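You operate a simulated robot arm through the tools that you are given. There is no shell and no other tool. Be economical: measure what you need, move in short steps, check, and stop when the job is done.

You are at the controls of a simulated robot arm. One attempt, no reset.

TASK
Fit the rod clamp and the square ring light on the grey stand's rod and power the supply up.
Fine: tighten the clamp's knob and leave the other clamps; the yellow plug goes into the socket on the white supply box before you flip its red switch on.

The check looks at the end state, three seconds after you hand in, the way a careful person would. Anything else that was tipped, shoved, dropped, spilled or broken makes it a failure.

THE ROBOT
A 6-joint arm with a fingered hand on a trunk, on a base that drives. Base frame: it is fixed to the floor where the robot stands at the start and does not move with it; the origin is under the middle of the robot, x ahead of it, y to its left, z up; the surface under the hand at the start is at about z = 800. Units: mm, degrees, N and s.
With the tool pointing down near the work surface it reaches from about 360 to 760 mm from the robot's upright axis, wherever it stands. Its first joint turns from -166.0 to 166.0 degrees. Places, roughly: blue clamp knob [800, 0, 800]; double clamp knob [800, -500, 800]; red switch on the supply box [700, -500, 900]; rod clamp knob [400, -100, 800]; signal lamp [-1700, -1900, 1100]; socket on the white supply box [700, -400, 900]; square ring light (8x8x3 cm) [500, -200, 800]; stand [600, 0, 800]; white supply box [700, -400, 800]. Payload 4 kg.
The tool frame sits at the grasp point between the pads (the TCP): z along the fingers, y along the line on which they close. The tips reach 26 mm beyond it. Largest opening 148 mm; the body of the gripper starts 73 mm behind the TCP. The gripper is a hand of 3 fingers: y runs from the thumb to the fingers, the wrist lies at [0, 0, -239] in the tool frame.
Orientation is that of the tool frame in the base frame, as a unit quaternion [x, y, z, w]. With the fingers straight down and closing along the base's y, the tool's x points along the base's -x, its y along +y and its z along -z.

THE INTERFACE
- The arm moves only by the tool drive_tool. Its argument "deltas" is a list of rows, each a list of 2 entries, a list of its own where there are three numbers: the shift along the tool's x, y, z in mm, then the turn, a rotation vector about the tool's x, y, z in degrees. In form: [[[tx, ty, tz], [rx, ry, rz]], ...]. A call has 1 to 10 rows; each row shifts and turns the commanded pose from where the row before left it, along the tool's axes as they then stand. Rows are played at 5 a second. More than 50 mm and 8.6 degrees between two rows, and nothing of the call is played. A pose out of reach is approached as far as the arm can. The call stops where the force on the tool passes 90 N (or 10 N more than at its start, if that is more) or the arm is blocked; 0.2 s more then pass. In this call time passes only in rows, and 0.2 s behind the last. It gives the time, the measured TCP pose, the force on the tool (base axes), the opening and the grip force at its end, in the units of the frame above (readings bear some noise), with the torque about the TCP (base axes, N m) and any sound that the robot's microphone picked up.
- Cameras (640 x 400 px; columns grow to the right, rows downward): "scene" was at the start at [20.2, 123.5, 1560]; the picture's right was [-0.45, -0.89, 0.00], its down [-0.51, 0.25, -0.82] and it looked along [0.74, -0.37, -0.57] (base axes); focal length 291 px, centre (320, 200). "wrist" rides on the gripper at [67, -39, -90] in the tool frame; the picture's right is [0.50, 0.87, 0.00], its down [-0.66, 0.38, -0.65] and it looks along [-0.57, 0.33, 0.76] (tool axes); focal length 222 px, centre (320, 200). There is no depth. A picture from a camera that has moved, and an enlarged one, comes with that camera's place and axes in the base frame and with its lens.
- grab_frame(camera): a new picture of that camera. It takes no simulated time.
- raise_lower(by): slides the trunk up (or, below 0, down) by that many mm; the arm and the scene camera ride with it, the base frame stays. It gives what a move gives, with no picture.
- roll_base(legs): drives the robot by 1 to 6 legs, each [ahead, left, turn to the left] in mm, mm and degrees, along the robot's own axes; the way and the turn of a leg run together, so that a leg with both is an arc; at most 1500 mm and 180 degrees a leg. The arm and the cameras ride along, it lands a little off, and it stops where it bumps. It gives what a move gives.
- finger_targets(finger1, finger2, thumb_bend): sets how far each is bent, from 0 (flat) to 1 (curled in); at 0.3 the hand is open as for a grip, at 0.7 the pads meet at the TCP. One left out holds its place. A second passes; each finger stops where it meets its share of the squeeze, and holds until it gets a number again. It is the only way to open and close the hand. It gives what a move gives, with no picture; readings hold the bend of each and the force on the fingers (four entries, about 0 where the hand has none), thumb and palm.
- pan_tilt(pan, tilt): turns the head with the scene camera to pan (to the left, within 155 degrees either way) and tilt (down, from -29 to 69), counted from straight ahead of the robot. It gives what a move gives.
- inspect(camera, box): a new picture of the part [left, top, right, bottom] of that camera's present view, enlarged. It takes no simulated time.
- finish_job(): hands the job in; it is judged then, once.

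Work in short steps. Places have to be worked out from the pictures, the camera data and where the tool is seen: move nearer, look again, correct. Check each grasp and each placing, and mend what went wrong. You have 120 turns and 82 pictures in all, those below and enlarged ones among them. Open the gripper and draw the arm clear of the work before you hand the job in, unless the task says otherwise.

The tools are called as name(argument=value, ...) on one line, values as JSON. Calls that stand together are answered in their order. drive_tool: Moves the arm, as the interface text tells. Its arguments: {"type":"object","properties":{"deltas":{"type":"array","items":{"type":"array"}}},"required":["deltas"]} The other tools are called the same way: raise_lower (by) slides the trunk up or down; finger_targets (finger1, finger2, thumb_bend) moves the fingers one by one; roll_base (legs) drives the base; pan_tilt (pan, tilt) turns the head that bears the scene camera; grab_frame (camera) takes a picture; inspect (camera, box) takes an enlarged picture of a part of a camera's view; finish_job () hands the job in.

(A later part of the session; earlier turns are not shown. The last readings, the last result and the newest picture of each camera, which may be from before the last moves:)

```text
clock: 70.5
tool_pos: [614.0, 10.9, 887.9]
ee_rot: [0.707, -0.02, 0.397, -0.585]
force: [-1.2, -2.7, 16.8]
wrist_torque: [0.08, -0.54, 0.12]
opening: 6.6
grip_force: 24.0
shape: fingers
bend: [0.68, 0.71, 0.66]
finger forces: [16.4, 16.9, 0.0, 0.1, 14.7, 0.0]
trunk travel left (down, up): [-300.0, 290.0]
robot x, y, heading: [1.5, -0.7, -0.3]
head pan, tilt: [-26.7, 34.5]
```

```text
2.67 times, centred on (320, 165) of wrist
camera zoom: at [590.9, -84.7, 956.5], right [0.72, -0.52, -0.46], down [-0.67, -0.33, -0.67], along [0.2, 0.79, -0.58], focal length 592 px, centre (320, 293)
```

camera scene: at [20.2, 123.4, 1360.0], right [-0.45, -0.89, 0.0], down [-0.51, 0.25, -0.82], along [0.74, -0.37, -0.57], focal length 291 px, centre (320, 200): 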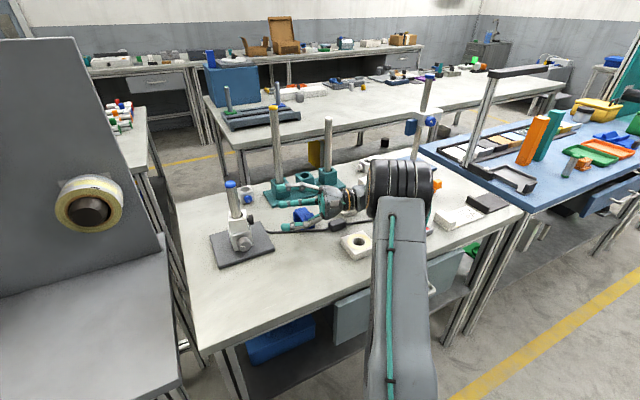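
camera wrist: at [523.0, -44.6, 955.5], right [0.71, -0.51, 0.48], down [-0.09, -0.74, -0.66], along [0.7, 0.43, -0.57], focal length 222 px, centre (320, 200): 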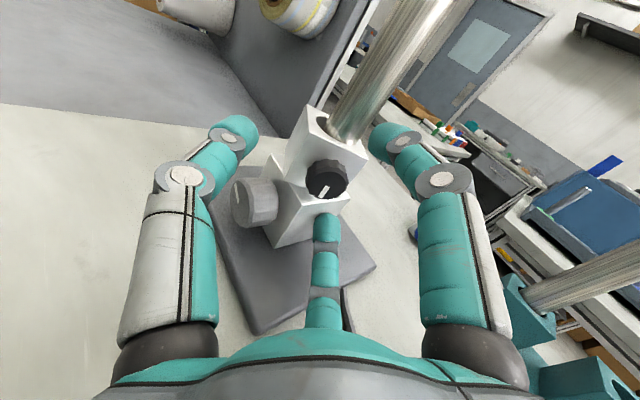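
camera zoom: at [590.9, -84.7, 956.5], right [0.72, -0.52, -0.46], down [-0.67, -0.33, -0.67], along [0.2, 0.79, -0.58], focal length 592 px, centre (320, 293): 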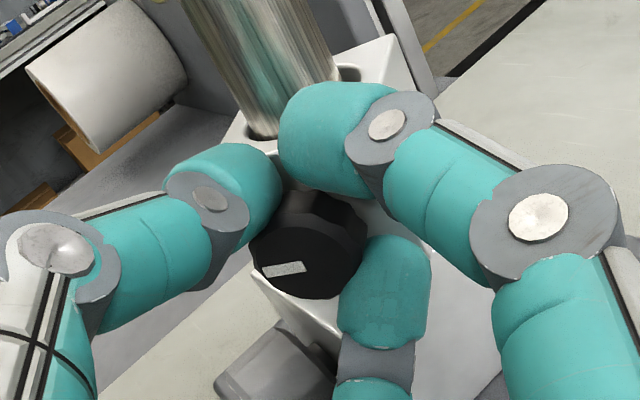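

The knob has turned roughly 115°. I release, retreat, and check the mark and whether the clamp is firm.

finger_targets(finger1=0.57, finger2=0.57, thumb_bend=0.57)

drive_tool(deltas=[[[0, 0, -10], [0, 0, 0]], [[0, 0, -12], [0, 0, -8]], [[0, 0, 0], [0, 0, -8]], [[0, 0, 0], [0, 0, -8]], [[0, 0, 0], [0, 0, -8]], [[0, 0, 0], [0, 0, -8]], [[0, 0, 0], [0, 0, -8]], [[0, 0, 0], [0, 0, -8]], [[0, 0, 0], [0, 0, -8]]])

inspect(camera="wrist", box=[200, 90, 440, 240])

```text
clock: 71.5
tool_pos: [615.0, 8.6, 886.0]
ee_rot: [0.706, -0.019, 0.396, -0.586]
force: [-1.6, -23.0, 1.9]
wrist_torque: [-0.43, 0.04, -0.2]
opening: 42.0
grip_force: 11.8
shape: fingers
bend: [0.56, 0.72, 0.56]
finger forces: [0.0, 23.2, 0.0, 0.0, 0.1, 0.0]
trunk travel left (down, up): [-300.0, 290.0]
robot x, y, heading: [-1.7, 2.0, -0.2]
head pan, tilt: [-26.7, 34.5]
```

```text
clock: 73.5
tool_pos: [602.6, -6.4, 887.1]
ee_rot: [0.61, 0.358, 0.647, -0.285]
force: [0.6, 0.2, 0.1]
wrist_torque: [0.02, 0.0, 0.02]
opening: 42.0
grip_force: 0.0
shape: fingers
bend: [0.56, 0.56, 0.56]
finger forces: [0.0, 0.1, 0.0, 0.1, 0.1, 0.0]
trunk travel left (down, up): [-300.0, 290.0]
robot x, y, heading: [-4.9, -2.6, -0.3]
head pan, tilt: [-26.7, 34.5]
```

```text
2.67 times, centred on (320, 165) of wrist
camera zoom: at [511.8, -53.5, 949.2], right [0.65, -0.47, 0.6], down [-0.01, -0.8, -0.61], along [0.76, 0.39, -0.52], focal length 592 px, centre (320, 293)
```

zoom: 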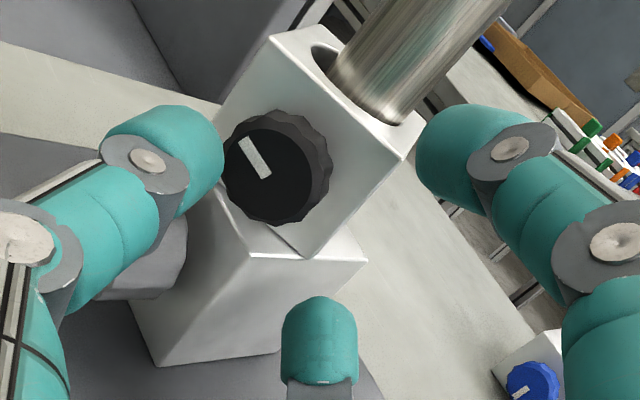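

The mark now stands ~114° from its start. The clamp swivelled during the turn to az ≈ -150°; I test its tightness by pushing the knob sideways with the thumb (hand raised 12 mm to clear the grey clamp).

finger_targets(thumb_bend=0.46)

drive_tool(deltas=[[[12, -8, 0], [0, 0, 0]], [[0, 0, 8], [0, 0, 0]], [[0, 0, 8], [0, 0, 0]], [[0, 5, 0], [0, 0, 0]], [[0, 5, 0], [0, 0, 0]]])

inspect(camera="wrist", box=[200, 90, 440, 240])

```text
clock: 74.5
tool_pos: [600.8, -5.9, 887.0]
ee_rot: [0.61, 0.358, 0.647, -0.286]
force: [0.1, -0.2, -0.9]
wrist_torque: [0.02, 0.01, 0.0]
opening: 59.0
grip_force: 0.0
shape: fingers
bend: [0.56, 0.56, 0.46]
finger forces: [0.0, 0.1, 0.0, 0.1, 0.0, 0.0]
trunk travel left (down, up): [-300.0, 290.0]
robot x, y, heading: [3.8, -5.9, -0.0]
head pan, tilt: [-26.7, 34.5]
```

```text
clock: 75.7
tool_pos: [610.2, 7.3, 897.9]
ee_rot: [0.609, 0.359, 0.646, -0.287]
force: [0.1, -0.4, -0.4]
wrist_torque: [-0.04, -0.01, 0.01]
opening: 58.8
grip_force: 0.5
shape: fingers
bend: [0.56, 0.56, 0.46]
finger forces: [0.1, 0.3, 0.1, 0.0, 0.0, 0.0]
trunk travel left (down, up): [-300.0, 290.0]
robot x, y, heading: [0.3, 2.0, -0.3]
head pan, tilt: [-26.7, 34.5]
```

```text
2.67 times, centred on (320, 165) of wrist
camera zoom: at [521.3, -40.5, 960.9], right [0.65, -0.47, 0.6], down [-0.02, -0.79, -0.61], along [0.76, 0.39, -0.53], focal length 592 px, centre (320, 293)
```

zoom: 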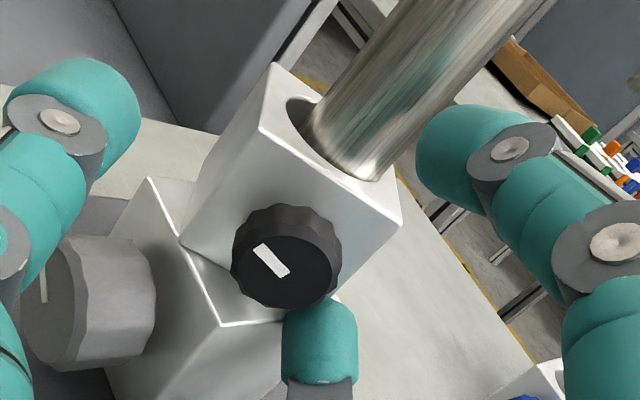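

drive_tool(deltas=[[[-3, 6, 0], [0, 0, 0]], [[0, 6, 0], [0, 0, 0]], [[0, 5, 0], [0, 0, 0]], [[0, 4, 0], [0, 0, 0]]])

inspect(camera="wrist", box=[200, 90, 440, 240])

```text
clock: 76.7
tool_pos: [628.8, -5.0, 898.5]
ee_rot: [0.61, 0.358, 0.646, -0.286]
force: [0.7, 0.2, 0.9]
wrist_torque: [-0.04, 0.01, -0.01]
opening: 58.9
grip_force: 0.1
shape: fingers
bend: [0.56, 0.56, 0.46]
finger forces: [0.1, 0.0, 0.1, 0.0, 0.0, 0.1]
trunk travel left (down, up): [-300.0, 290.0]
robot x, y, heading: [0.0, -0.8, -0.5]
head pan, tilt: [-26.7, 34.5]
```

```text
2.67 times, centred on (320, 165) of wrist
camera zoom: at [539.0, -53.3, 959.7], right [0.65, -0.47, 0.6], down [-0.02, -0.79, -0.61], along [0.76, 0.39, -0.53], focal length 592 px, centre (320, 293)
```

zoom: 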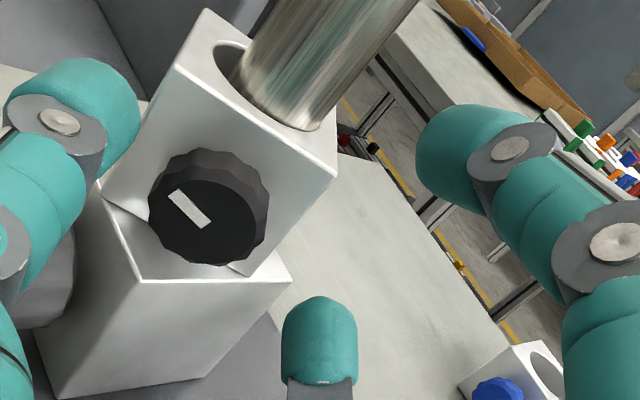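

drive_tool(deltas=[[[-2, 4, 0], [0, 0, 0]], [[0, 4, 0], [0, 0, 0]], [[0, 3, 0], [0, 0, 0]], [[0, 3, 0], [0, 0, 0]]])

inspect(camera="wrist", box=[200, 90, 440, 240])

```text
clock: 77.7
tool_pos: [640.5, -14.8, 897.2]
ee_rot: [0.61, 0.358, 0.647, -0.285]
force: [-0.6, -0.2, 0.0]
wrist_torque: [-0.01, -0.01, 0.05]
opening: 59.7
grip_force: 0.3
shape: fingers
bend: [0.56, 0.56, 0.46]
finger forces: [0.0, 0.0, 0.0, 0.1, 0.8, 0.0]
trunk travel left (down, up): [-300.0, 290.0]
robot x, y, heading: [0.9, -1.2, 0.1]
head pan, tilt: [-26.7, 34.5]
```

```text
2.67 times, centred on (320, 165) of wrist
camera zoom: at [550.7, -61.9, 959.8], right [0.65, -0.47, 0.6], down [-0.02, -0.79, -0.61], along [0.76, 0.39, -0.53], focal length 592 px, centre (320, 293)
```

zoom: 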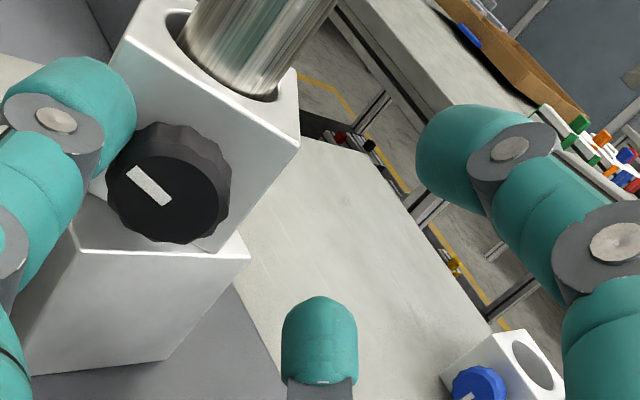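

drive_tool(deltas=[[[0, 3, 0], [0, 0, 0]], [[0, 3, 0], [0, 0, 0]], [[0, 3, 0], [0, 0, 0]]])

inspect(camera="wrist", box=[200, 90, 440, 240])

```text
clock: 78.5
tool_pos: [647.4, -20.0, 899.3]
ee_rot: [0.61, 0.358, 0.647, -0.285]
force: [-1.8, -0.3, 0.7]
wrist_torque: [0.01, 0.03, 0.12]
opening: 62.0
grip_force: 1.2
shape: fingers
bend: [0.56, 0.56, 0.45]
finger forces: [0.0, 0.1, 0.1, 0.1, 2.7, 0.0]
trunk travel left (down, up): [-300.0, 290.0]
robot x, y, heading: [-0.6, -5.2, 0.0]
head pan, tilt: [-26.7, 34.5]
```

```text
2.67 times, centred on (320, 165) of wrist
camera zoom: at [557.9, -67.4, 961.6], right [0.65, -0.47, 0.6], down [-0.02, -0.79, -0.61], along [0.76, 0.39, -0.53], focal length 592 px, centre (320, 293)
```

zoom: 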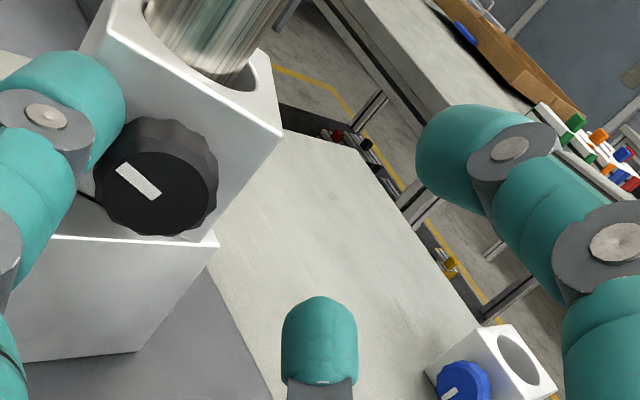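

The clamp still swivels with under 3 N, so it is not tight yet; at least it is back near az -112°. I regrip the knob for another stroke.

drive_tool(deltas=[[[0, -9, 0], [0, 0, 0]], [[0, -9, 0], [0, 0, 0]], [[0, 0, -11], [0, 0, 0]], [[0, 0, -11], [0, 0, 0]], [[0, 0, 0], [0, 0, -8]], [[0, 0, 0], [0, 0, -8]], [[0, 0, 0], [0, 0, -8]], [[0, 0, 0], [0, 0, -8]], [[2.9, -10.1, 0], [0, 0, 0]], [[-2.0, -10.0, 0], [0, 0, 0]]])

finger_targets(thumb_bend=0.55, finger1=0.55, finger2=0.55)

inspect(camera="wrist", box=[200, 90, 440, 240])

```text
clock: 80.7
tool_pos: [607.2, -16.7, 884.6]
ee_rot: [0.487, 0.513, 0.7, -0.096]
force: [-1.4, -2.9, 1.6]
wrist_torque: [0.0, 0.01, 0.03]
opening: 55.6
grip_force: 1.4
shape: fingers
bend: [0.56, 0.56, 0.47]
finger forces: [0.0, 0.0, 0.1, 0.0, 3.8, 0.0]
trunk travel left (down, up): [-300.0, 290.0]
robot x, y, heading: [-2.3, 0.2, -0.0]
head pan, tilt: [-26.7, 34.5]
```

```text
clock: 81.7
tool_pos: [607.9, -15.8, 885.2]
ee_rot: [0.487, 0.512, 0.7, -0.096]
force: [-0.2, 0.1, 0.0]
wrist_torque: [-0.01, 0.02, 0.0]
opening: 45.6
grip_force: 0.1
shape: fingers
bend: [0.55, 0.55, 0.55]
finger forces: [0.0, 0.0, 0.1, 0.0, 0.0, 0.0]
trunk travel left (down, up): [-300.0, 290.0]
robot x, y, heading: [-4.1, 0.4, -0.5]
head pan, tilt: [-26.7, 34.5]
```

```text
2.67 times, centred on (320, 165) of wrist
camera zoom: at [496.7, -49.1, 912.6], right [0.3, -0.21, 0.93], down [0.19, -0.94, -0.28], along [0.94, 0.26, -0.24], focal length 592 px, centre (320, 293)
```

zoom: 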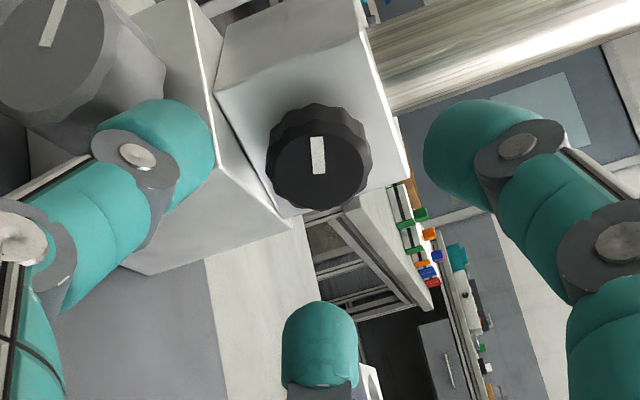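

Knob centre is ~9 mm off to the thumb's side. I correct, advance, and grip.

drive_tool(deltas=[[[7, -5.4, 0], [0, 0, 0]], [[0, 0, 7], [0, 0, 0]], [[0, 0, 7], [0, 0, 0]], [[0, 0, 6], [0, 0, 0]]])

inspect(camera="wrist", box=[200, 90, 440, 240])

```text
clock: 82.7
tool_pos: [611.5, 3.6, 886.5]
ee_rot: [0.487, 0.512, 0.701, -0.096]
force: [-1.2, -0.1, 1.4]
wrist_torque: [0.05, 0.06, 0.02]
opening: 43.9
grip_force: 1.3
shape: fingers
bend: [0.55, 0.55, 0.56]
finger forces: [0.0, 0.0, 0.0, 0.0, 2.4, 0.1]
trunk travel left (down, up): [-300.0, 290.0]
robot x, y, heading: [-3.9, -3.5, -0.1]
head pan, tilt: [-26.7, 34.5]
```

```text
2.67 times, centred on (320, 165) of wrist
camera zoom: at [500.6, -28.5, 915.2], right [0.3, -0.21, 0.93], down [0.19, -0.94, -0.28], along [0.94, 0.26, -0.24], focal length 592 px, centre (320, 293)
```

zoom: 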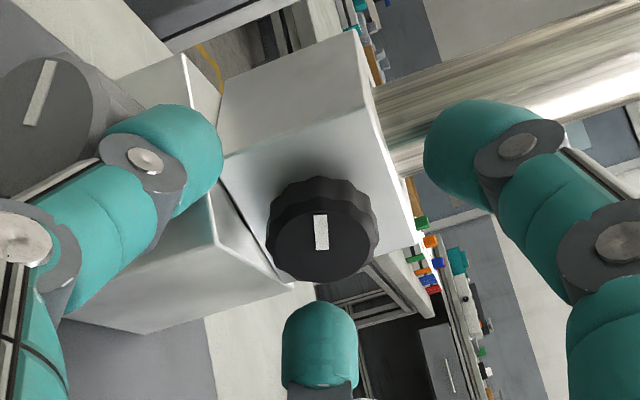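

finger_targets(finger1=0.75, finger2=0.75, thumb_bend=0.75)

drive_tool(deltas=[[[0, 0, 0], [0, 0, 8]], [[0, 0, 0], [0, 0, 8]], [[0, 0, 0], [0, 0, 8]], [[0, 0, 0], [0, 0, 8]], [[0, 0, 0], [0, 0, 8]]])

inspect(camera="wrist", box=[200, 90, 440, 240])

```text
clock: 83.7
tool_pos: [611.8, 3.6, 886.3]
ee_rot: [0.488, 0.512, 0.7, -0.096]
force: [-0.7, 0.3, -0.1]
wrist_torque: [-0.07, 0.02, 0.02]
opening: 15.9
grip_force: 17.5
shape: fingers
bend: [0.62, 0.62, 0.68]
finger forces: [11.3, 11.4, 0.0, 0.0, 12.9, 0.1]
trunk travel left (down, up): [-300.0, 290.0]
robot x, y, heading: [1.8, -4.4, -0.2]
head pan, tilt: [-26.7, 34.5]
```

```text
clock: 84.8
tool_pos: [611.9, 4.8, 886.3]
ee_rot: [0.634, 0.314, 0.625, -0.331]
force: [0.1, 0.4, 0.0]
wrist_torque: [0.03, 0.0, -0.02]
opening: 16.0
grip_force: 17.8
shape: fingers
bend: [0.62, 0.62, 0.68]
finger forces: [11.7, 11.1, 0.0, 0.0, 12.6, 0.0]
trunk travel left (down, up): [-300.0, 290.0]
robot x, y, heading: [-1.5, -1.8, -0.3]
head pan, tilt: [-26.7, 34.5]
```

```text
2.67 times, centred on (320, 165) of wrist
camera zoom: at [529.4, -49.1, 955.7], right [0.71, -0.51, 0.48], down [-0.09, -0.74, -0.67], along [0.69, 0.43, -0.58], focal length 592 px, centre (320, 293)
```

zoom: 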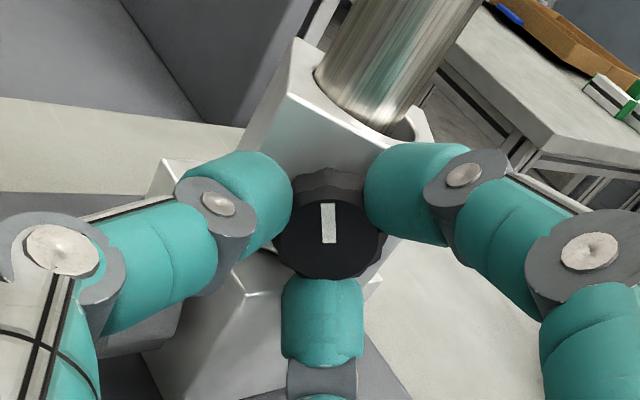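

The mark followed precisely (≈155° total), still little torque. I continue turning.

drive_tool(deltas=[[[0, 0, 0], [0, 0, 8]], [[0, 0, 0], [0, 0, 8]], [[0, 0, 0], [0, 0, 8]], [[0, 0, 0], [0, 0, 8]], [[0, 0, 0], [0, 0, 8]], [[0, 0, 0], [0, 0, 8]], [[0, 0, 0], [0, 0, 8]]])

inspect(camera="wrist", box=[200, 90, 440, 240])

```text
clock: 86.5
tool_pos: [610.7, 4.3, 887.2]
ee_rot: [0.707, -0.02, 0.397, -0.585]
force: [-2.3, -1.4, 2.5]
wrist_torque: [-0.06, -0.3, 0.01]
opening: 15.4
grip_force: 27.7
shape: fingers
bend: [0.6, 0.72, 0.68]
finger forces: [14.6, 21.6, 0.0, 0.1, 19.4, 0.0]
trunk travel left (down, up): [-300.0, 290.0]
robot x, y, heading: [0.8, -1.7, -0.1]
head pan, tilt: [-26.7, 34.5]
```

```text
2.67 times, centred on (320, 165) of wrist
camera zoom: at [588.9, -91.5, 956.0], right [0.72, -0.52, -0.46], down [-0.67, -0.33, -0.67], along [0.2, 0.79, -0.58], focal length 592 px, centre (320, 293)
```

zoom: 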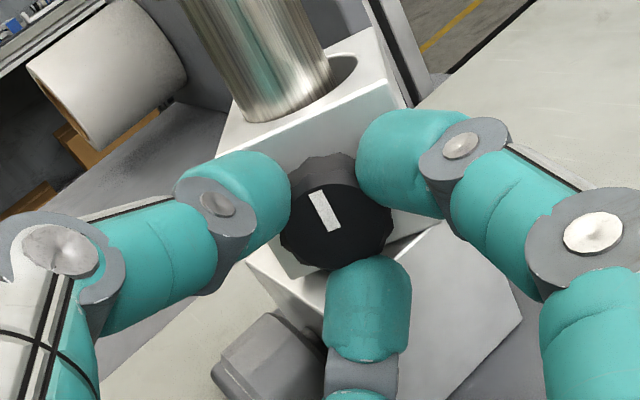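

drive_tool(deltas=[[[0, 0, 0], [0, 0, 8]], [[0, 0, 0], [0, 0, 8]], [[0, 0, 0], [0, 0, 8]]])

inspect(camera="wrist", box=[200, 90, 440, 240])

```text
clock: 87.2
tool_pos: [610.6, 4.5, 887.0]
ee_rot: [0.687, -0.166, 0.267, -0.655]
force: [-6.4, 1.5, 5.4]
wrist_torque: [-0.18, -0.42, 0.28]
opening: 14.0
grip_force: 24.9
shape: fingers
bend: [0.61, 0.73, 0.68]
finger forces: [14.1, 14.0, 0.0, 0.0, 21.9, 0.0]
trunk travel left (down, up): [-300.0, 290.0]
robot x, y, heading: [2.6, -0.4, -0.3]
head pan, tilt: [-26.7, 34.5]
```

```text
2.67 times, centred on (320, 165) of wrist
camera zoom: at [608.2, -105.7, 935.8], right [0.51, -0.36, -0.78], down [-0.86, -0.19, -0.47], along [0.03, 0.91, -0.41], focal length 592 px, centre (320, 293)
```

zoom: 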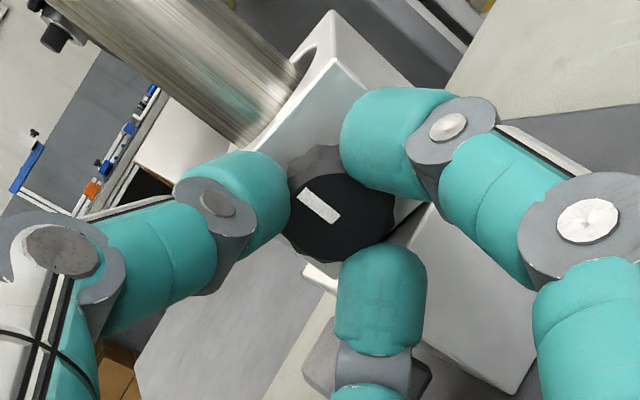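

Now the knob lags the hand: it has hit its stop (~195°), so it is tight. I release gently and retreat straight back.

finger_targets(finger1=0.57, finger2=0.68, thumb_bend=0.57)

drive_tool(deltas=[[[0, 0, -8], [0, 0, 0]], [[0, 0, -12], [0, 0, 0]], [[0, 0, -12], [0, 0, -8]], [[0, 0, 0], [0, 0, -8]], [[0, 0, 0], [0, 0, -8]], [[0, 0, 0], [0, 0, -8]], [[0, 0, 0], [0, 0, -8]], [[0, 0, 0], [0, 0, -8]], [[0, 0, 0], [0, 0, -8]], [[0, 0, 0], [0, 0, -8]]])

inspect(camera="wrist", box=[160, 40, 480, 240])

```text
clock: 88.2
tool_pos: [610.3, 2.2, 885.9]
ee_rot: [0.687, -0.166, 0.267, -0.655]
force: [-2.3, -11.9, -6.9]
wrist_torque: [-0.34, 0.14, -0.02]
opening: 41.9
grip_force: 8.7
shape: fingers
bend: [0.56, 0.71, 0.56]
finger forces: [0.0, 17.2, 0.1, 0.0, 0.0, 0.0]
trunk travel left (down, up): [-300.0, 290.0]
robot x, y, heading: [-0.4, -1.8, -0.1]
head pan, tilt: [-26.7, 34.5]
```

```text
clock: 90.5
tool_pos: [593.5, -21.9, 886.3]
ee_rot: [0.671, 0.224, 0.573, -0.414]
force: [0.5, -0.6, 0.3]
wrist_torque: [0.0, -0.01, 0.01]
opening: 41.8
grip_force: 0.0
shape: fingers
bend: [0.56, 0.68, 0.56]
finger forces: [0.0, 0.0, 0.0, 0.1, 0.1, 0.0]
trunk travel left (down, up): [-300.0, 290.0]
robot x, y, heading: [-2.9, 0.4, 0.0]
head pan, tilt: [-26.7, 34.5]
```

```text
2.00 times, centred on (320, 140) of wrist
camera zoom: at [527.5, -86.4, 962.5], right [0.79, -0.57, 0.22], down [-0.25, -0.63, -0.74], along [0.56, 0.53, -0.64], focal length 444 px, centre (320, 320)
```

zoom: 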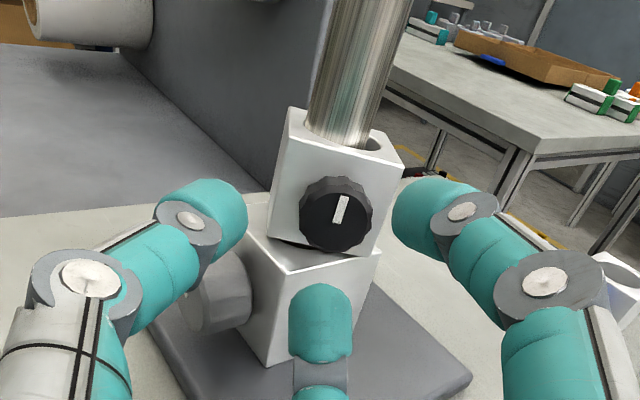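

Mark now points up (turned ≈180°), clamp seated. Only 9 pictures remain, so I'll be frugal. I raise the trunk and reorient the hand to vertical.

raise_lower(by=200)

drive_tool(deltas=[[[0, 0, -20], [0, 0, -8.1]], [[0, 0, -20], [0, 0, -8.1]], [[0, 0, -20], [0, 0, -8.1]], [[0, 0, -20], [0, 0, -8.1]], [[0, 0, 0], [0, 0, -8.1]], [[0, 0, 0], [0, 0, -8.1]], [[0, 0, 0], [0, 0, -8.1]], [[0, 0, 0], [0, 0, -8.1]], [[0, 0, 0], [0, 0, -8.1]], [[0, 0, 0], [0, 0, -8.1]]])

drive_tool(deltas=[[[0, 0, 0], [0, 0, -8.1]], [[0, 0, 0], [0, 0, -8.1]], [[0, 0, 0], [0, 0, -8.1]], [[0, 0, 0], [0, 0, -8.1]], [[0, 0, 0], [8.15, 0.8, 0]], [[0, 0, 0], [8.15, 0.8, 0]], [[0, 0, 0], [8.15, 0.8, 0]], [[0, 0, 0], [8.15, 0.8, 0]], [[0, 0, 0], [8.15, 0.8, 0]], [[0, 0, 0], [8.15, 0.8, 0]]])

drive_tool(deltas=[[[0, 0, 0], [8.15, 0.8, 0]], [[0, 0, 0], [8.15, 0.8, 0]], [[0, 0, 0], [8.15, 0.8, 0]], [[0, 0, 0], [8.15, 0.8, 0]], [[0, 0, 0], [8.15, 0.8, 0]]])

```text
clock: 92.6
tool_pos: [592.9, -21.7, 1086.7]
ee_rot: [0.671, 0.223, 0.572, -0.415]
force: [0.1, 0.3, -0.7]
wrist_torque: [0.0, -0.01, 0.01]
opening: 41.9
grip_force: 0.1
shape: fingers
bend: [0.56, 0.68, 0.56]
finger forces: [0.0, 0.0, 0.0, 0.0, 0.1, 0.0]
trunk travel left (down, up): [-500.0, 90.0]
robot x, y, heading: [-1.6, -4.1, -0.2]
head pan, tilt: [-26.7, 34.5]
```

```text
clock: 94.8
tool_pos: [546.7, -86.5, 1085.8]
ee_rot: [0.364, 0.606, 0.705, 0.058]
force: [0.4, 0.0, 0.3]
wrist_torque: [0.0, 0.0, 0.05]
opening: 41.8
grip_force: 0.0
shape: fingers
bend: [0.56, 0.68, 0.56]
finger forces: [0.0, 0.0, 0.0, 0.1, 0.1, 0.0]
trunk travel left (down, up): [-500.0, 90.0]
robot x, y, heading: [-6.6, -0.3, -0.2]
head pan, tilt: [-26.7, 34.5]
```

```text
clock: 97.0
tool_pos: [627.6, -105.4, 1170.9]
ee_rot: [0.242, 0.906, 0.323, 0.127]
force: [0.7, 0.0, -0.1]
wrist_torque: [-0.02, 0.02, 0.0]
opening: 42.2
grip_force: 0.1
shape: fingers
bend: [0.56, 0.68, 0.56]
finger forces: [0.1, 0.0, 0.1, 0.1, 0.1, 0.0]
out of reach, approached as far as the arm can: row 2, 3, 4
trunk travel left (down, up): [-500.0, 90.0]
robot x, y, heading: [-0.9, -2.1, -0.4]
head pan, tilt: [-26.7, 34.5]
```

```text
clock: 98.2
tool_pos: [628.1, -104.4, 1170.1]
ee_rot: [0.259, 0.966, -0.002, 0.003]
force: [-0.8, -0.1, 0.0]
wrist_torque: [-0.06, 0.02, 0.0]
opening: 42.2
grip_force: 0.1
shape: fingers
bend: [0.56, 0.68, 0.56]
finger forces: [0.1, 0.1, 0.0, 0.0, 0.0, 0.0]
trunk travel left (down, up): [-500.0, 90.0]
robot x, y, heading: [-2.3, -0.3, -0.2]
head pan, tilt: [-26.7, 34.5]
```

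Vertical again with yaw -30°. I open to 0.36 and move above the ring light, then look.

finger_targets(finger1=0.36, finger2=0.36, thumb_bend=0.36)

drive_tool(deltas=[[[14.6, -44.8, 0], [0, 0, 0]], [[14.6, -44.8, 0], [0, 0, 0]], [[14.6, -44.8, 0], [0, 0, 0]], [[14.6, -44.8, 0], [0, 0, 0]], [[0, 0, 45], [0, 0, 0]], [[0, 0, 45], [0, 0, 0]], [[0, 0, 45], [0, 0, 0]], [[0, 0, 45], [0, 0, 0]], [[0, 0, 45], [0, 0, 0]]])

grab_frame(camera="wrist")

```text
clock: 99.2
tool_pos: [628.0, -105.4, 1170.2]
ee_rot: [0.26, 0.966, -0.002, 0.004]
force: [-0.2, 0.6, 0.1]
wrist_torque: [-0.01, -0.01, 0.03]
opening: 107.4
grip_force: 0.1
shape: fingers
bend: [0.36, 0.36, 0.36]
finger forces: [0.1, 0.1, 0.1, 0.1, 0.1, 0.0]
trunk travel left (down, up): [-500.0, 90.0]
robot x, y, heading: [0.7, -0.6, -0.3]
head pan, tilt: [-26.7, 34.5]
```

```text
clock: 101.2
tool_pos: [487.3, -233.1, 944.5]
ee_rot: [0.26, 0.966, -0.002, 0.003]
force: [-0.3, -0.3, -0.2]
wrist_torque: [0.0, -0.01, 0.06]
opening: 107.7
grip_force: 0.0
shape: fingers
bend: [0.36, 0.36, 0.36]
finger forces: [0.1, 0.1, 0.0, 0.0, 0.0, 0.0]
trunk travel left (down, up): [-500.0, 90.0]
robot x, y, heading: [1.0, -4.9, -0.2]
head pan, tilt: [-26.7, 34.5]
```

```text
8 pictures are left
camera wrist: at [410.2, -233.0, 1034.1], right [0.0, 1.0, 0.0], down [0.75, 0.0, 0.66], along [0.66, -0.01, -0.75], focal length 222 px, centre (320, 200)
```

wrist: 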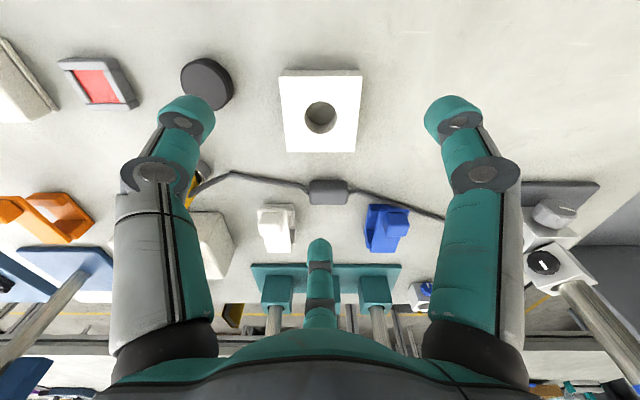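

Ring is ≈70 mm square, centred at (489,-235). I open slightly, descend and grip.

finger_targets(finger1=0.34, finger2=0.34, thumb_bend=0.34)

drive_tool(deltas=[[[-2.2, -0.4, 36], [0, 0, 0]], [[0, 0, 36], [0, 0, 0]], [[0, 0, 30], [0, 0, 0]], [[0, 0, 6], [0, 0, 0]]])

finger_targets(finger1=0.48, finger2=0.48, thumb_bend=0.48)

```text
clock: 102.2
tool_pos: [488.2, -231.7, 945.5]
ee_rot: [0.259, 0.966, -0.002, 0.004]
force: [0.2, 0.2, 0.3]
wrist_torque: [0.01, 0.02, -0.03]
opening: 113.9
grip_force: 0.1
shape: fingers
bend: [0.34, 0.34, 0.34]
finger forces: [0.0, 0.0, 0.0, 0.0, 0.0, 0.0]
trunk travel left (down, up): [-500.0, 90.0]
robot x, y, heading: [0.0, 2.2, -0.2]
head pan, tilt: [-26.7, 34.5]
```

```text
clock: 103.2
tool_pos: [489.7, -234.2, 837.5]
ee_rot: [0.259, 0.966, -0.002, 0.003]
force: [0.2, 0.5, -0.4]
wrist_torque: [0.0, 0.01, 0.01]
opening: 114.0
grip_force: 0.1
shape: fingers
bend: [0.34, 0.34, 0.34]
finger forces: [0.0, 0.0, 0.0, 0.0, 0.0, 0.0]
trunk travel left (down, up): [-500.0, 90.0]
robot x, y, heading: [-0.1, -2.7, -0.1]
head pan, tilt: [-26.7, 34.5]
```

```text
clock: 104.2
tool_pos: [489.1, -234.5, 837.2]
ee_rot: [0.26, 0.966, -0.001, 0.004]
force: [-0.6, 0.7, -0.3]
wrist_torque: [0.06, 0.01, 0.0]
opening: 71.3
grip_force: 0.8
shape: fingers
bend: [0.47, 0.48, 0.48]
finger forces: [0.7, 0.0, 0.0, 0.0, 0.4, 0.0]
trunk travel left (down, up): [-500.0, 90.0]
robot x, y, heading: [0.2, 0.5, -0.3]
head pan, tilt: [-26.7, 34.5]
```

finger_targets(finger1=0.7, finger2=0.7, thumb_bend=0.7)

drive_tool(deltas=[[[0, 0, -15], [0, 0, 0]], [[0, 0, -35], [0, 0, 0]], [[0, 0, -45], [0, 0, 0]], [[0, 0, -45], [0, 0, 0]], [[0, 0, -45], [0, 0, 0]], [[0, 0, -45], [0, 0, 0]]])

```text
clock: 105.2
tool_pos: [488.8, -233.6, 837.6]
ee_rot: [0.26, 0.966, -0.001, 0.003]
force: [0.2, -1.6, 2.3]
wrist_torque: [-0.08, 0.07, -0.01]
opening: 67.1
grip_force: 18.7
shape: fingers
bend: [0.47, 0.51, 0.54]
finger forces: [11.4, 11.2, 0.1, 0.1, 14.4, 0.1]
trunk travel left (down, up): [-500.0, 90.0]
robot x, y, heading: [0.0, -0.7, -0.1]
head pan, tilt: [-26.7, 34.5]
```

```text
clock: 106.6
tool_pos: [491.6, -233.0, 1066.7]
ee_rot: [0.259, 0.966, -0.001, 0.002]
force: [0.3, 0.4, -1.3]
wrist_torque: [0.02, -0.01, 0.0]
opening: 67.3
grip_force: 17.8
shape: fingers
bend: [0.47, 0.51, 0.54]
finger forces: [11.7, 10.8, 0.1, 0.0, 13.7, 0.0]
trunk travel left (down, up): [-500.0, 90.0]
robot x, y, heading: [3.0, -1.8, -0.1]
head pan, tilt: [-26.7, 34.5]
```

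Ring held. I carry it above the rod (bottom at ≈1029, cap at ≈1001) and look.

drive_tool(deltas=[[[1.5, 45.6, 0], [0, 0, 0]], [[1.5, 45.6, 0], [0, 0, 0]], [[1.5, 45.6, 0], [0, 0, 0]], [[1.5, 45.6, 0], [0, 0, 0]], [[1.5, 45.6, 0], [0, 0, 0]], [[1.5, 45.6, 0], [0, 0, 0]], [[1.5, 45.4, 0], [0, 0, 0]]])

inspect(camera="wrist", box=[200, 20, 440, 220])

```text
clock: 108.2
tool_pos: [637.8, 47.9, 1067.0]
ee_rot: [0.261, 0.965, -0.002, 0.002]
force: [-0.2, 0.2, -1.1]
wrist_torque: [0.0, 0.02, 0.0]
opening: 67.0
grip_force: 17.9
shape: fingers
bend: [0.47, 0.51, 0.54]
finger forces: [11.6, 10.7, 0.0, 0.0, 13.5, 0.0]
trunk travel left (down, up): [-500.0, 90.0]
robot x, y, heading: [5.4, -3.6, -0.2]
head pan, tilt: [-26.7, 34.5]
```

```text
2.00 times, centred on (320, 120) of wrist
camera zoom: at [560.4, 47.9, 1156.7], right [0.0, 1.0, -0.01], down [0.75, 0.0, 0.66], along [0.66, -0.01, -0.75], focal length 444 px, centre (320, 360)
```

zoom: 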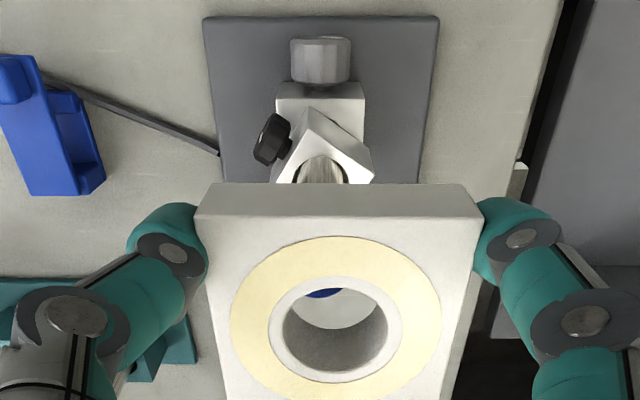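

Through the ring's hole the blue cap is visible; hole centre ≈(634,51), rod ≈(646.5,45). I shift (+13,-5.5) mm, lower to just above the cap, and re-check.

drive_tool(deltas=[[[-14, 1.7, 0], [0, 0, 0]], [[0, 0, 10], [0, 0, 0]], [[0, 0, 10], [0, 0, 0]]])

inspect(camera="wrist", box=[220, 60, 420, 240])

```text
clock: 109.0
tool_pos: [652.2, 43.1, 1046.0]
ee_rot: [0.26, 0.966, -0.003, 0.004]
force: [-0.2, 0.6, -1.5]
wrist_torque: [-0.02, -0.03, 0.01]
opening: 67.1
grip_force: 18.4
shape: fingers
bend: [0.47, 0.51, 0.54]
finger forces: [11.6, 10.6, 0.1, 0.0, 13.4, 0.0]
trunk travel left (down, up): [-500.0, 90.0]
robot x, y, heading: [-2.3, -5.2, -0.2]
head pan, tilt: [-26.7, 34.5]
```

```text
2.22 times, centred on (320, 150) of wrist
camera zoom: at [574.9, 42.0, 1136.3], right [0.0, 1.0, -0.01], down [0.75, 0.0, 0.66], along [0.66, -0.01, -0.75], focal length 494 px, centre (320, 311)
```

zoom: 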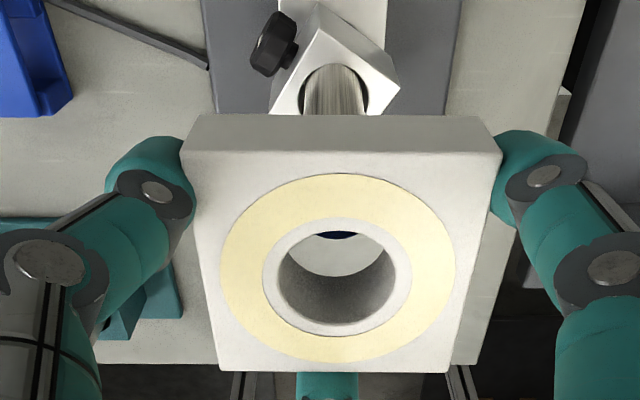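

Remaining correction ≈(+2.3,+1.8). I apply it and lower in small steps watching the force.

drive_tool(deltas=[[[-1.1, 2.7, 0], [0, 0, 0]], [[0, 0, 4], [0, 0, 0]], [[0, 0, 4], [0, 0, 0]], [[0, 0, 3], [0, 0, 0]]])

drive_tool(deltas=[[[0, 0, 2], [0, 0, 0]], [[0, 0, 2], [0, 0, 0]]])

```text
clock: 110.0
tool_pos: [654.5, 42.4, 1038.6]
ee_rot: [0.26, 0.966, -0.001, 0.005]
force: [1.0, -1.1, 20.1]
wrist_torque: [0.0, 0.34, 0.04]
opening: 67.0
grip_force: 18.5
shape: fingers
bend: [0.47, 0.51, 0.55]
finger forces: [12.0, 10.8, 0.1, 0.0, 15.2, 0.0]
trunk travel left (down, up): [-500.0, 90.0]
robot x, y, heading: [-2.8, -4.1, -0.2]
head pan, tilt: [-26.7, 34.5]
```

```text
clock: 110.6
tool_pos: [655.0, 42.3, 1034.2]
ee_rot: [0.261, 0.965, -0.002, 0.004]
force: [2.1, -1.6, 25.0]
wrist_torque: [-0.06, 0.31, 0.08]
opening: 67.0
grip_force: 19.5
shape: fingers
bend: [0.47, 0.51, 0.56]
finger forces: [12.4, 9.7, 0.1, 0.0, 16.6, 0.0]
trunk travel left (down, up): [-500.0, 90.0]
robot x, y, heading: [-1.4, -0.8, -0.1]
head pan, tilt: [-26.7, 34.5]
```

The ring touches the cap: torque shows contact at the hole's -x edge, so the ring must move -x. I lift, shift -3 mm in x, and retry.

drive_tool(deltas=[[[0, 0, -6], [0, 0, 0]], [[0, 0, -5], [0, 0, 0]], [[2.6, -1.5, 0], [0, 0, 0]], [[0, 0, 4], [0, 0, 0]], [[0, 0, 4], [0, 0, 0]]])

```text
clock: 111.8
tool_pos: [653.2, 44.1, 1034.5]
ee_rot: [0.26, 0.966, -0.001, 0.002]
force: [-0.2, 0.6, -1.5]
wrist_torque: [-0.01, 0.05, 0.04]
opening: 67.4
grip_force: 18.3
shape: fingers
bend: [0.47, 0.52, 0.55]
finger forces: [12.0, 9.7, 0.0, 0.1, 14.2, 0.0]
trunk travel left (down, up): [-500.0, 90.0]
robot x, y, heading: [-2.1, -2.6, 0.0]
head pan, tilt: [-26.7, 34.5]
```

drive_tool(deltas=[[[0, 0, 3], [0, 0, 0]], [[0, 0, 3], [0, 0, 0]]])

```text
clock: 112.4
tool_pos: [651.7, 43.3, 1029.3]
ee_rot: [0.259, 0.966, -0.002, 0.003]
force: [-1.2, 0.2, -0.5]
wrist_torque: [-0.01, 0.01, 0.0]
opening: 67.1
grip_force: 18.3
shape: fingers
bend: [0.47, 0.52, 0.55]
finger forces: [12.3, 9.7, 0.0, 0.0, 14.2, 0.0]
trunk travel left (down, up): [-500.0, 90.0]
robot x, y, heading: [-1.6, -6.2, -0.4]
head pan, tilt: [-26.7, 34.5]
```

drive_tool(deltas=[[[0, 0, 3], [0, 0, 0]], [[0, 0, 3], [0, 0, 0]], [[0, 0, 3], [0, 0, 0]]])

inspect(camera="wrist", box=[220, 60, 420, 240])

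```text
clock: 113.2
tool_pos: [653.1, 43.3, 1019.6]
ee_rot: [0.26, 0.966, -0.003, 0.004]
force: [-1.3, 0.5, -0.8]
wrist_torque: [0.0, 0.06, 0.0]
opening: 66.9
grip_force: 18.0
shape: fingers
bend: [0.47, 0.52, 0.55]
finger forces: [12.2, 9.5, 0.1, 0.0, 14.3, 0.0]
trunk travel left (down, up): [-500.0, 90.0]
robot x, y, heading: [-0.5, 1.4, 0.2]
head pan, tilt: [-26.7, 34.5]
```

```text
2.22 times, centred on (320, 150) of wrist
camera zoom: at [575.0, 43.3, 1109.1], right [0.0, 1.0, -0.01], down [0.75, 0.0, 0.66], along [0.66, -0.01, -0.75], focal length 494 px, centre (320, 311)
```

zoom: 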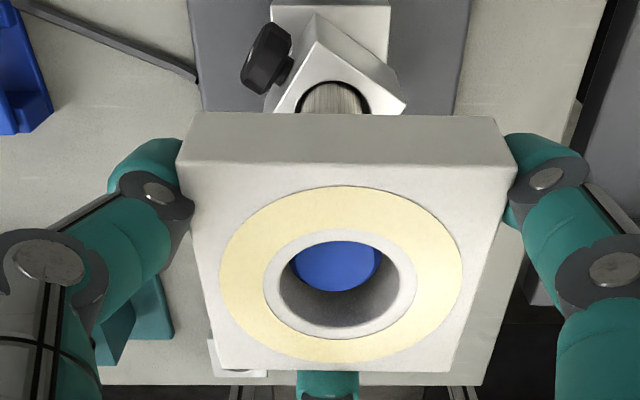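

The cap is inside the hole. I continue lowering with force checks.

drive_tool(deltas=[[[0, 0.3, 4], [0, 0, 0]], [[0, 0, 4], [0, 0, 0]], [[0, 0, 4], [0, 0, 0]], [[0, 0, 4], [0, 0, 0]]])

drive_tool(deltas=[[[0, 0, 5], [0, 0, 0]], [[0, 0, 5], [0, 0, 0]], [[0, 0, 5], [0, 0, 0]], [[0, 0, 5], [0, 0, 0]], [[0, 0, 5], [0, 0, 0]]])

```text
clock: 114.2
tool_pos: [654.1, 44.6, 1002.7]
ee_rot: [0.26, 0.966, -0.002, 0.003]
force: [-3.4, -1.2, 0.2]
wrist_torque: [0.01, 0.06, 0.01]
opening: 67.4
grip_force: 17.8
shape: fingers
bend: [0.47, 0.53, 0.55]
finger forces: [12.1, 9.5, 0.1, 0.0, 14.6, 0.0]
trunk travel left (down, up): [-500.0, 90.0]
robot x, y, heading: [-2.5, -0.3, 0.2]
head pan, tilt: [-26.7, 34.5]
```

```text
clock: 115.4
tool_pos: [651.4, 44.2, 979.3]
ee_rot: [0.26, 0.966, -0.002, 0.003]
force: [-1.9, 0.0, 0.3]
wrist_torque: [0.0, 0.05, 0.01]
opening: 67.2
grip_force: 18.7
shape: fingers
bend: [0.47, 0.53, 0.55]
finger forces: [12.2, 10.0, 0.0, 0.0, 14.3, 0.0]
trunk travel left (down, up): [-500.0, 90.0]
robot x, y, heading: [-3.8, 2.4, 0.1]
head pan, tilt: [-26.7, 34.5]
```

drive_tool(deltas=[[[0.7, -0.4, 5], [0, 0, 0]], [[0, 0, 5], [0, 0, 0]], [[0, 0, 5], [0, 0, 0]], [[0, 0, 5], [0, 0, 0]], [[0, 0, 5], [0, 0, 0]]])

drive_tool(deltas=[[[0, 0, 4], [0, 0, 0]], [[0, 0, 4], [0, 0, 0]], [[0, 0, 4], [0, 0, 0]]])

```text
clock: 116.6
tool_pos: [651.0, 44.4, 954.5]
ee_rot: [0.259, 0.966, -0.002, 0.002]
force: [-5.1, 0.3, 1.1]
wrist_torque: [0.02, 0.06, 0.01]
opening: 67.3
grip_force: 18.3
shape: fingers
bend: [0.47, 0.53, 0.55]
finger forces: [12.1, 9.0, 0.1, 0.0, 14.4, 0.0]
trunk travel left (down, up): [-500.0, 90.0]
robot x, y, heading: [-0.9, 0.3, -0.1]
head pan, tilt: [-26.7, 34.5]
```

```text
clock: 117.4
tool_pos: [651.2, 44.3, 941.0]
ee_rot: [0.26, 0.966, -0.002, 0.004]
force: [-5.8, -0.1, 1.9]
wrist_torque: [0.01, 0.11, 0.05]
opening: 67.1
grip_force: 17.7
shape: fingers
bend: [0.47, 0.53, 0.54]
finger forces: [12.1, 8.9, 0.0, 0.1, 14.5, 0.1]
trunk travel left (down, up): [-500.0, 90.0]
robot x, y, heading: [0.3, -0.0, -0.2]
head pan, tilt: [-26.7, 34.5]
```

Nearly down. Two more small steps, then release.

drive_tool(deltas=[[[1.2, -0.7, 2.5], [0, 0, 0]], [[0, 0, 2.5], [0, 0, 0]]])

finger_targets(finger1=0.44, finger2=0.45, thumb_bend=0.45)

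finger_targets(finger1=0.37, finger2=0.37, thumb_bend=0.37)

drive_tool(deltas=[[[0, 0, -20], [0, 0, 0]], [[0, 0, -40], [0, 0, 0]], [[0, 0, -45], [0, 0, 0]], [[0, 0, -45], [0, 0, 0]]])

```text
clock: 118.0
tool_pos: [651.5, 42.7, 939.1]
ee_rot: [0.26, 0.966, -0.001, 0.006]
force: [-1.5, -0.7, 18.9]
wrist_torque: [-0.25, 0.02, 0.06]
opening: 67.3
grip_force: 18.6
shape: fingers
bend: [0.47, 0.53, 0.55]
finger forces: [12.1, 10.4, 0.0, 0.1, 15.8, 0.0]
trunk travel left (down, up): [-500.0, 90.0]
robot x, y, heading: [-2.7, -2.2, -0.2]
head pan, tilt: [-26.7, 34.5]
```

```text
clock: 119.0
tool_pos: [651.1, 44.7, 937.3]
ee_rot: [0.26, 0.966, -0.001, 0.003]
force: [0.3, 0.3, 1.1]
wrist_torque: [-0.03, -0.02, 0.0]
opening: 80.0
grip_force: 0.0
shape: fingers
bend: [0.44, 0.45, 0.45]
finger forces: [0.1, 0.0, 0.0, 0.0, 0.0, 0.0]
trunk travel left (down, up): [-500.0, 90.0]
robot x, y, heading: [-1.9, -2.2, -0.4]
head pan, tilt: [-26.7, 34.5]
```

```text
clock: 120.0
tool_pos: [652.0, 43.7, 937.3]
ee_rot: [0.259, 0.966, -0.001, 0.003]
force: [0.0, -0.5, 0.1]
wrist_torque: [-0.01, -0.01, 0.01]
opening: 104.5
grip_force: 0.2
shape: fingers
bend: [0.37, 0.37, 0.37]
finger forces: [0.0, 0.0, 0.0, 0.0, 0.1, 0.0]
trunk travel left (down, up): [-500.0, 90.0]
robot x, y, heading: [-2.7, -0.3, -0.0]
head pan, tilt: [-26.7, 34.5]
```

```text
clock: 121.0
tool_pos: [650.1, 43.1, 1089.2]
ee_rot: [0.26, 0.966, -0.001, 0.003]
force: [0.7, 1.1, 0.0]
wrist_torque: [0.0, 0.01, 0.0]
opening: 104.4
grip_force: 0.1
shape: fingers
bend: [0.37, 0.37, 0.37]
finger forces: [0.0, 0.0, 0.0, 0.1, 0.0, 0.1]
trunk travel left (down, up): [-500.0, 90.0]
robot x, y, heading: [-1.3, 2.3, -0.3]
head pan, tilt: [-26.7, 34.5]
```

The ring met the clamp (19 N contact) and was released there. Next the plug: I pull the hand back and drive the base 330 mm to the right for reach.

drive_tool(deltas=[[[40, -25, -10], [0, 0, 0]], [[43, -25, 0], [0, 0, 0]]])

roll_base(legs=[[0, -330, 0]])

```text
clock: 121.6
tool_pos: [553.3, 42.5, 1098.5]
ee_rot: [0.259, 0.966, -0.001, 0.003]
force: [0.2, 0.9, 0.0]
wrist_torque: [-0.01, 0.0, 0.01]
opening: 104.3
grip_force: 0.1
shape: fingers
bend: [0.37, 0.37, 0.37]
finger forces: [0.0, 0.1, 0.0, 0.0, 0.0, 0.0]
trunk travel left (down, up): [-500.0, 90.0]
robot x, y, heading: [0.1, -1.0, -0.3]
head pan, tilt: [-26.7, 34.5]
```

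```text
clock: 123.8
tool_pos: [554.2, -289.7, 1098.9]
ee_rot: [0.257, 0.966, -0.001, 0.003]
force: [0.0, -0.6, -0.6]
wrist_torque: [0.0, -0.05, -0.04]
opening: 104.4
grip_force: 0.0
shape: fingers
bend: [0.37, 0.37, 0.37]
finger forces: [0.0, 0.0, 0.1, 0.0, 0.0, 0.0]
trunk travel left (down, up): [-500.0, 90.0]
robot x, y, heading: [-2.2, -333.4, 0.2]
head pan, tilt: [-26.7, 34.5]
```

drive_tool(deltas=[[[-21.7, -33.7, 20], [0, 0, 0]], [[-21.7, -33.7, 30], [0, 0, 0]], [[-21.7, -33.7, 30], [0, 0, 0]], [[0, 0, 20], [0, 0, 0]]])

inspect(camera="wrist", box=[180, 50, 460, 230])

```text
clock: 124.8
tool_pos: [560.1, -411.8, 997.6]
ee_rot: [0.257, 0.966, -0.002, 0.002]
force: [-0.2, 1.0, 0.0]
wrist_torque: [0.0, 0.01, 0.0]
opening: 104.4
grip_force: 0.2
shape: fingers
bend: [0.37, 0.37, 0.37]
finger forces: [0.1, 0.0, 0.0, 0.1, 0.0, 0.0]
trunk travel left (down, up): [-500.0, 90.0]
robot x, y, heading: [-2.8, -336.7, 0.0]
head pan, tilt: [-26.7, 34.5]
```

```text
2.22 times, centred on (320, 140) of wrist
camera zoom: at [483.0, -412.5, 1088.0], right [0.0, 1.0, 0.0], down [0.75, 0.01, 0.66], along [0.66, 0.0, -0.75], focal length 494 px, centre (320, 333)
```

zoom: 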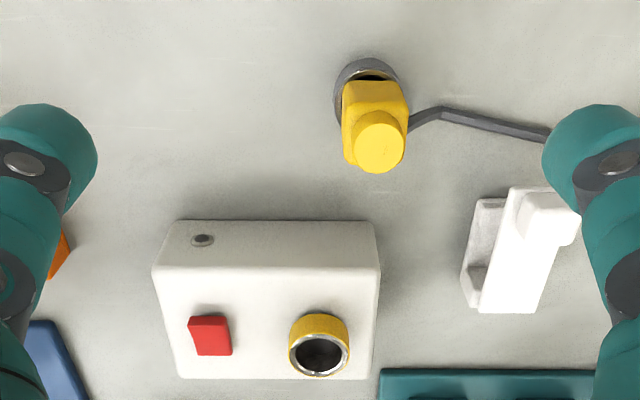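

The plug stands upright (top ≈(564,-388,872), cable leaving toward +y). Socket faces up at ≈(680,-413,882); switch ≈(681,-479). I set yaw 0 so the cable lies in a finger gap, and descend on the plug.

finger_targets(finger1=0.45, finger2=0.45, thumb_bend=0.45)

drive_tool(deltas=[[[0, 0, 0], [0, 0, -7.6]], [[0, 0, 0], [0, 0, -7.6]], [[0, 0, 0], [0, 0, -7.6]], [[0, 0, 0], [0, 0, -7.4]], [[-2, 24, 0], [0, 0, 0]], [[0, 0, 40], [0, 0, 0]], [[0, 0, 40], [0, 0, 0]]])

grab_frame(camera="wrist")

```text
clock: 125.8
tool_pos: [559.7, -410.4, 998.7]
ee_rot: [0.257, 0.966, -0.002, 0.003]
force: [0.2, -0.1, 0.3]
wrist_torque: [0.01, -0.01, -0.01]
opening: 79.2
grip_force: 0.3
shape: fingers
bend: [0.45, 0.45, 0.45]
finger forces: [0.1, 0.0, 0.0, 0.0, 0.0, 0.0]
trunk travel left (down, up): [-500.0, 90.0]
robot x, y, heading: [-1.0, -337.6, 0.0]
head pan, tilt: [-26.7, 34.5]
```

```text
clock: 127.4
tool_pos: [563.9, -384.4, 918.9]
ee_rot: [-0.004, 1.0, -0.003, 0.003]
force: [-0.3, -0.8, 0.5]
wrist_torque: [0.02, 0.0, 0.01]
opening: 79.3
grip_force: 0.1
shape: fingers
bend: [0.45, 0.45, 0.45]
finger forces: [0.1, 0.0, 0.0, 0.0, 0.0, 0.1]
trunk travel left (down, up): [-500.0, 90.0]
robot x, y, heading: [-3.7, -336.6, -0.1]
head pan, tilt: [-26.7, 34.5]
```

```text
3 pictures are left
camera wrist: at [497.2, -424.9, 1009.2], right [-0.51, 0.86, -0.01], down [0.65, 0.39, 0.66], along [0.57, 0.33, -0.76], focal length 222 px, centre (320, 200)
```

wrist: 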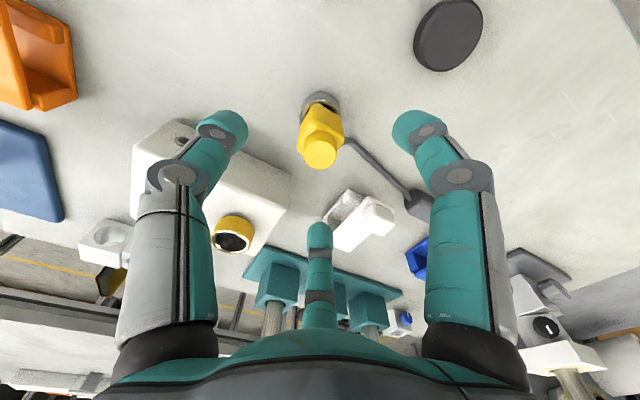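

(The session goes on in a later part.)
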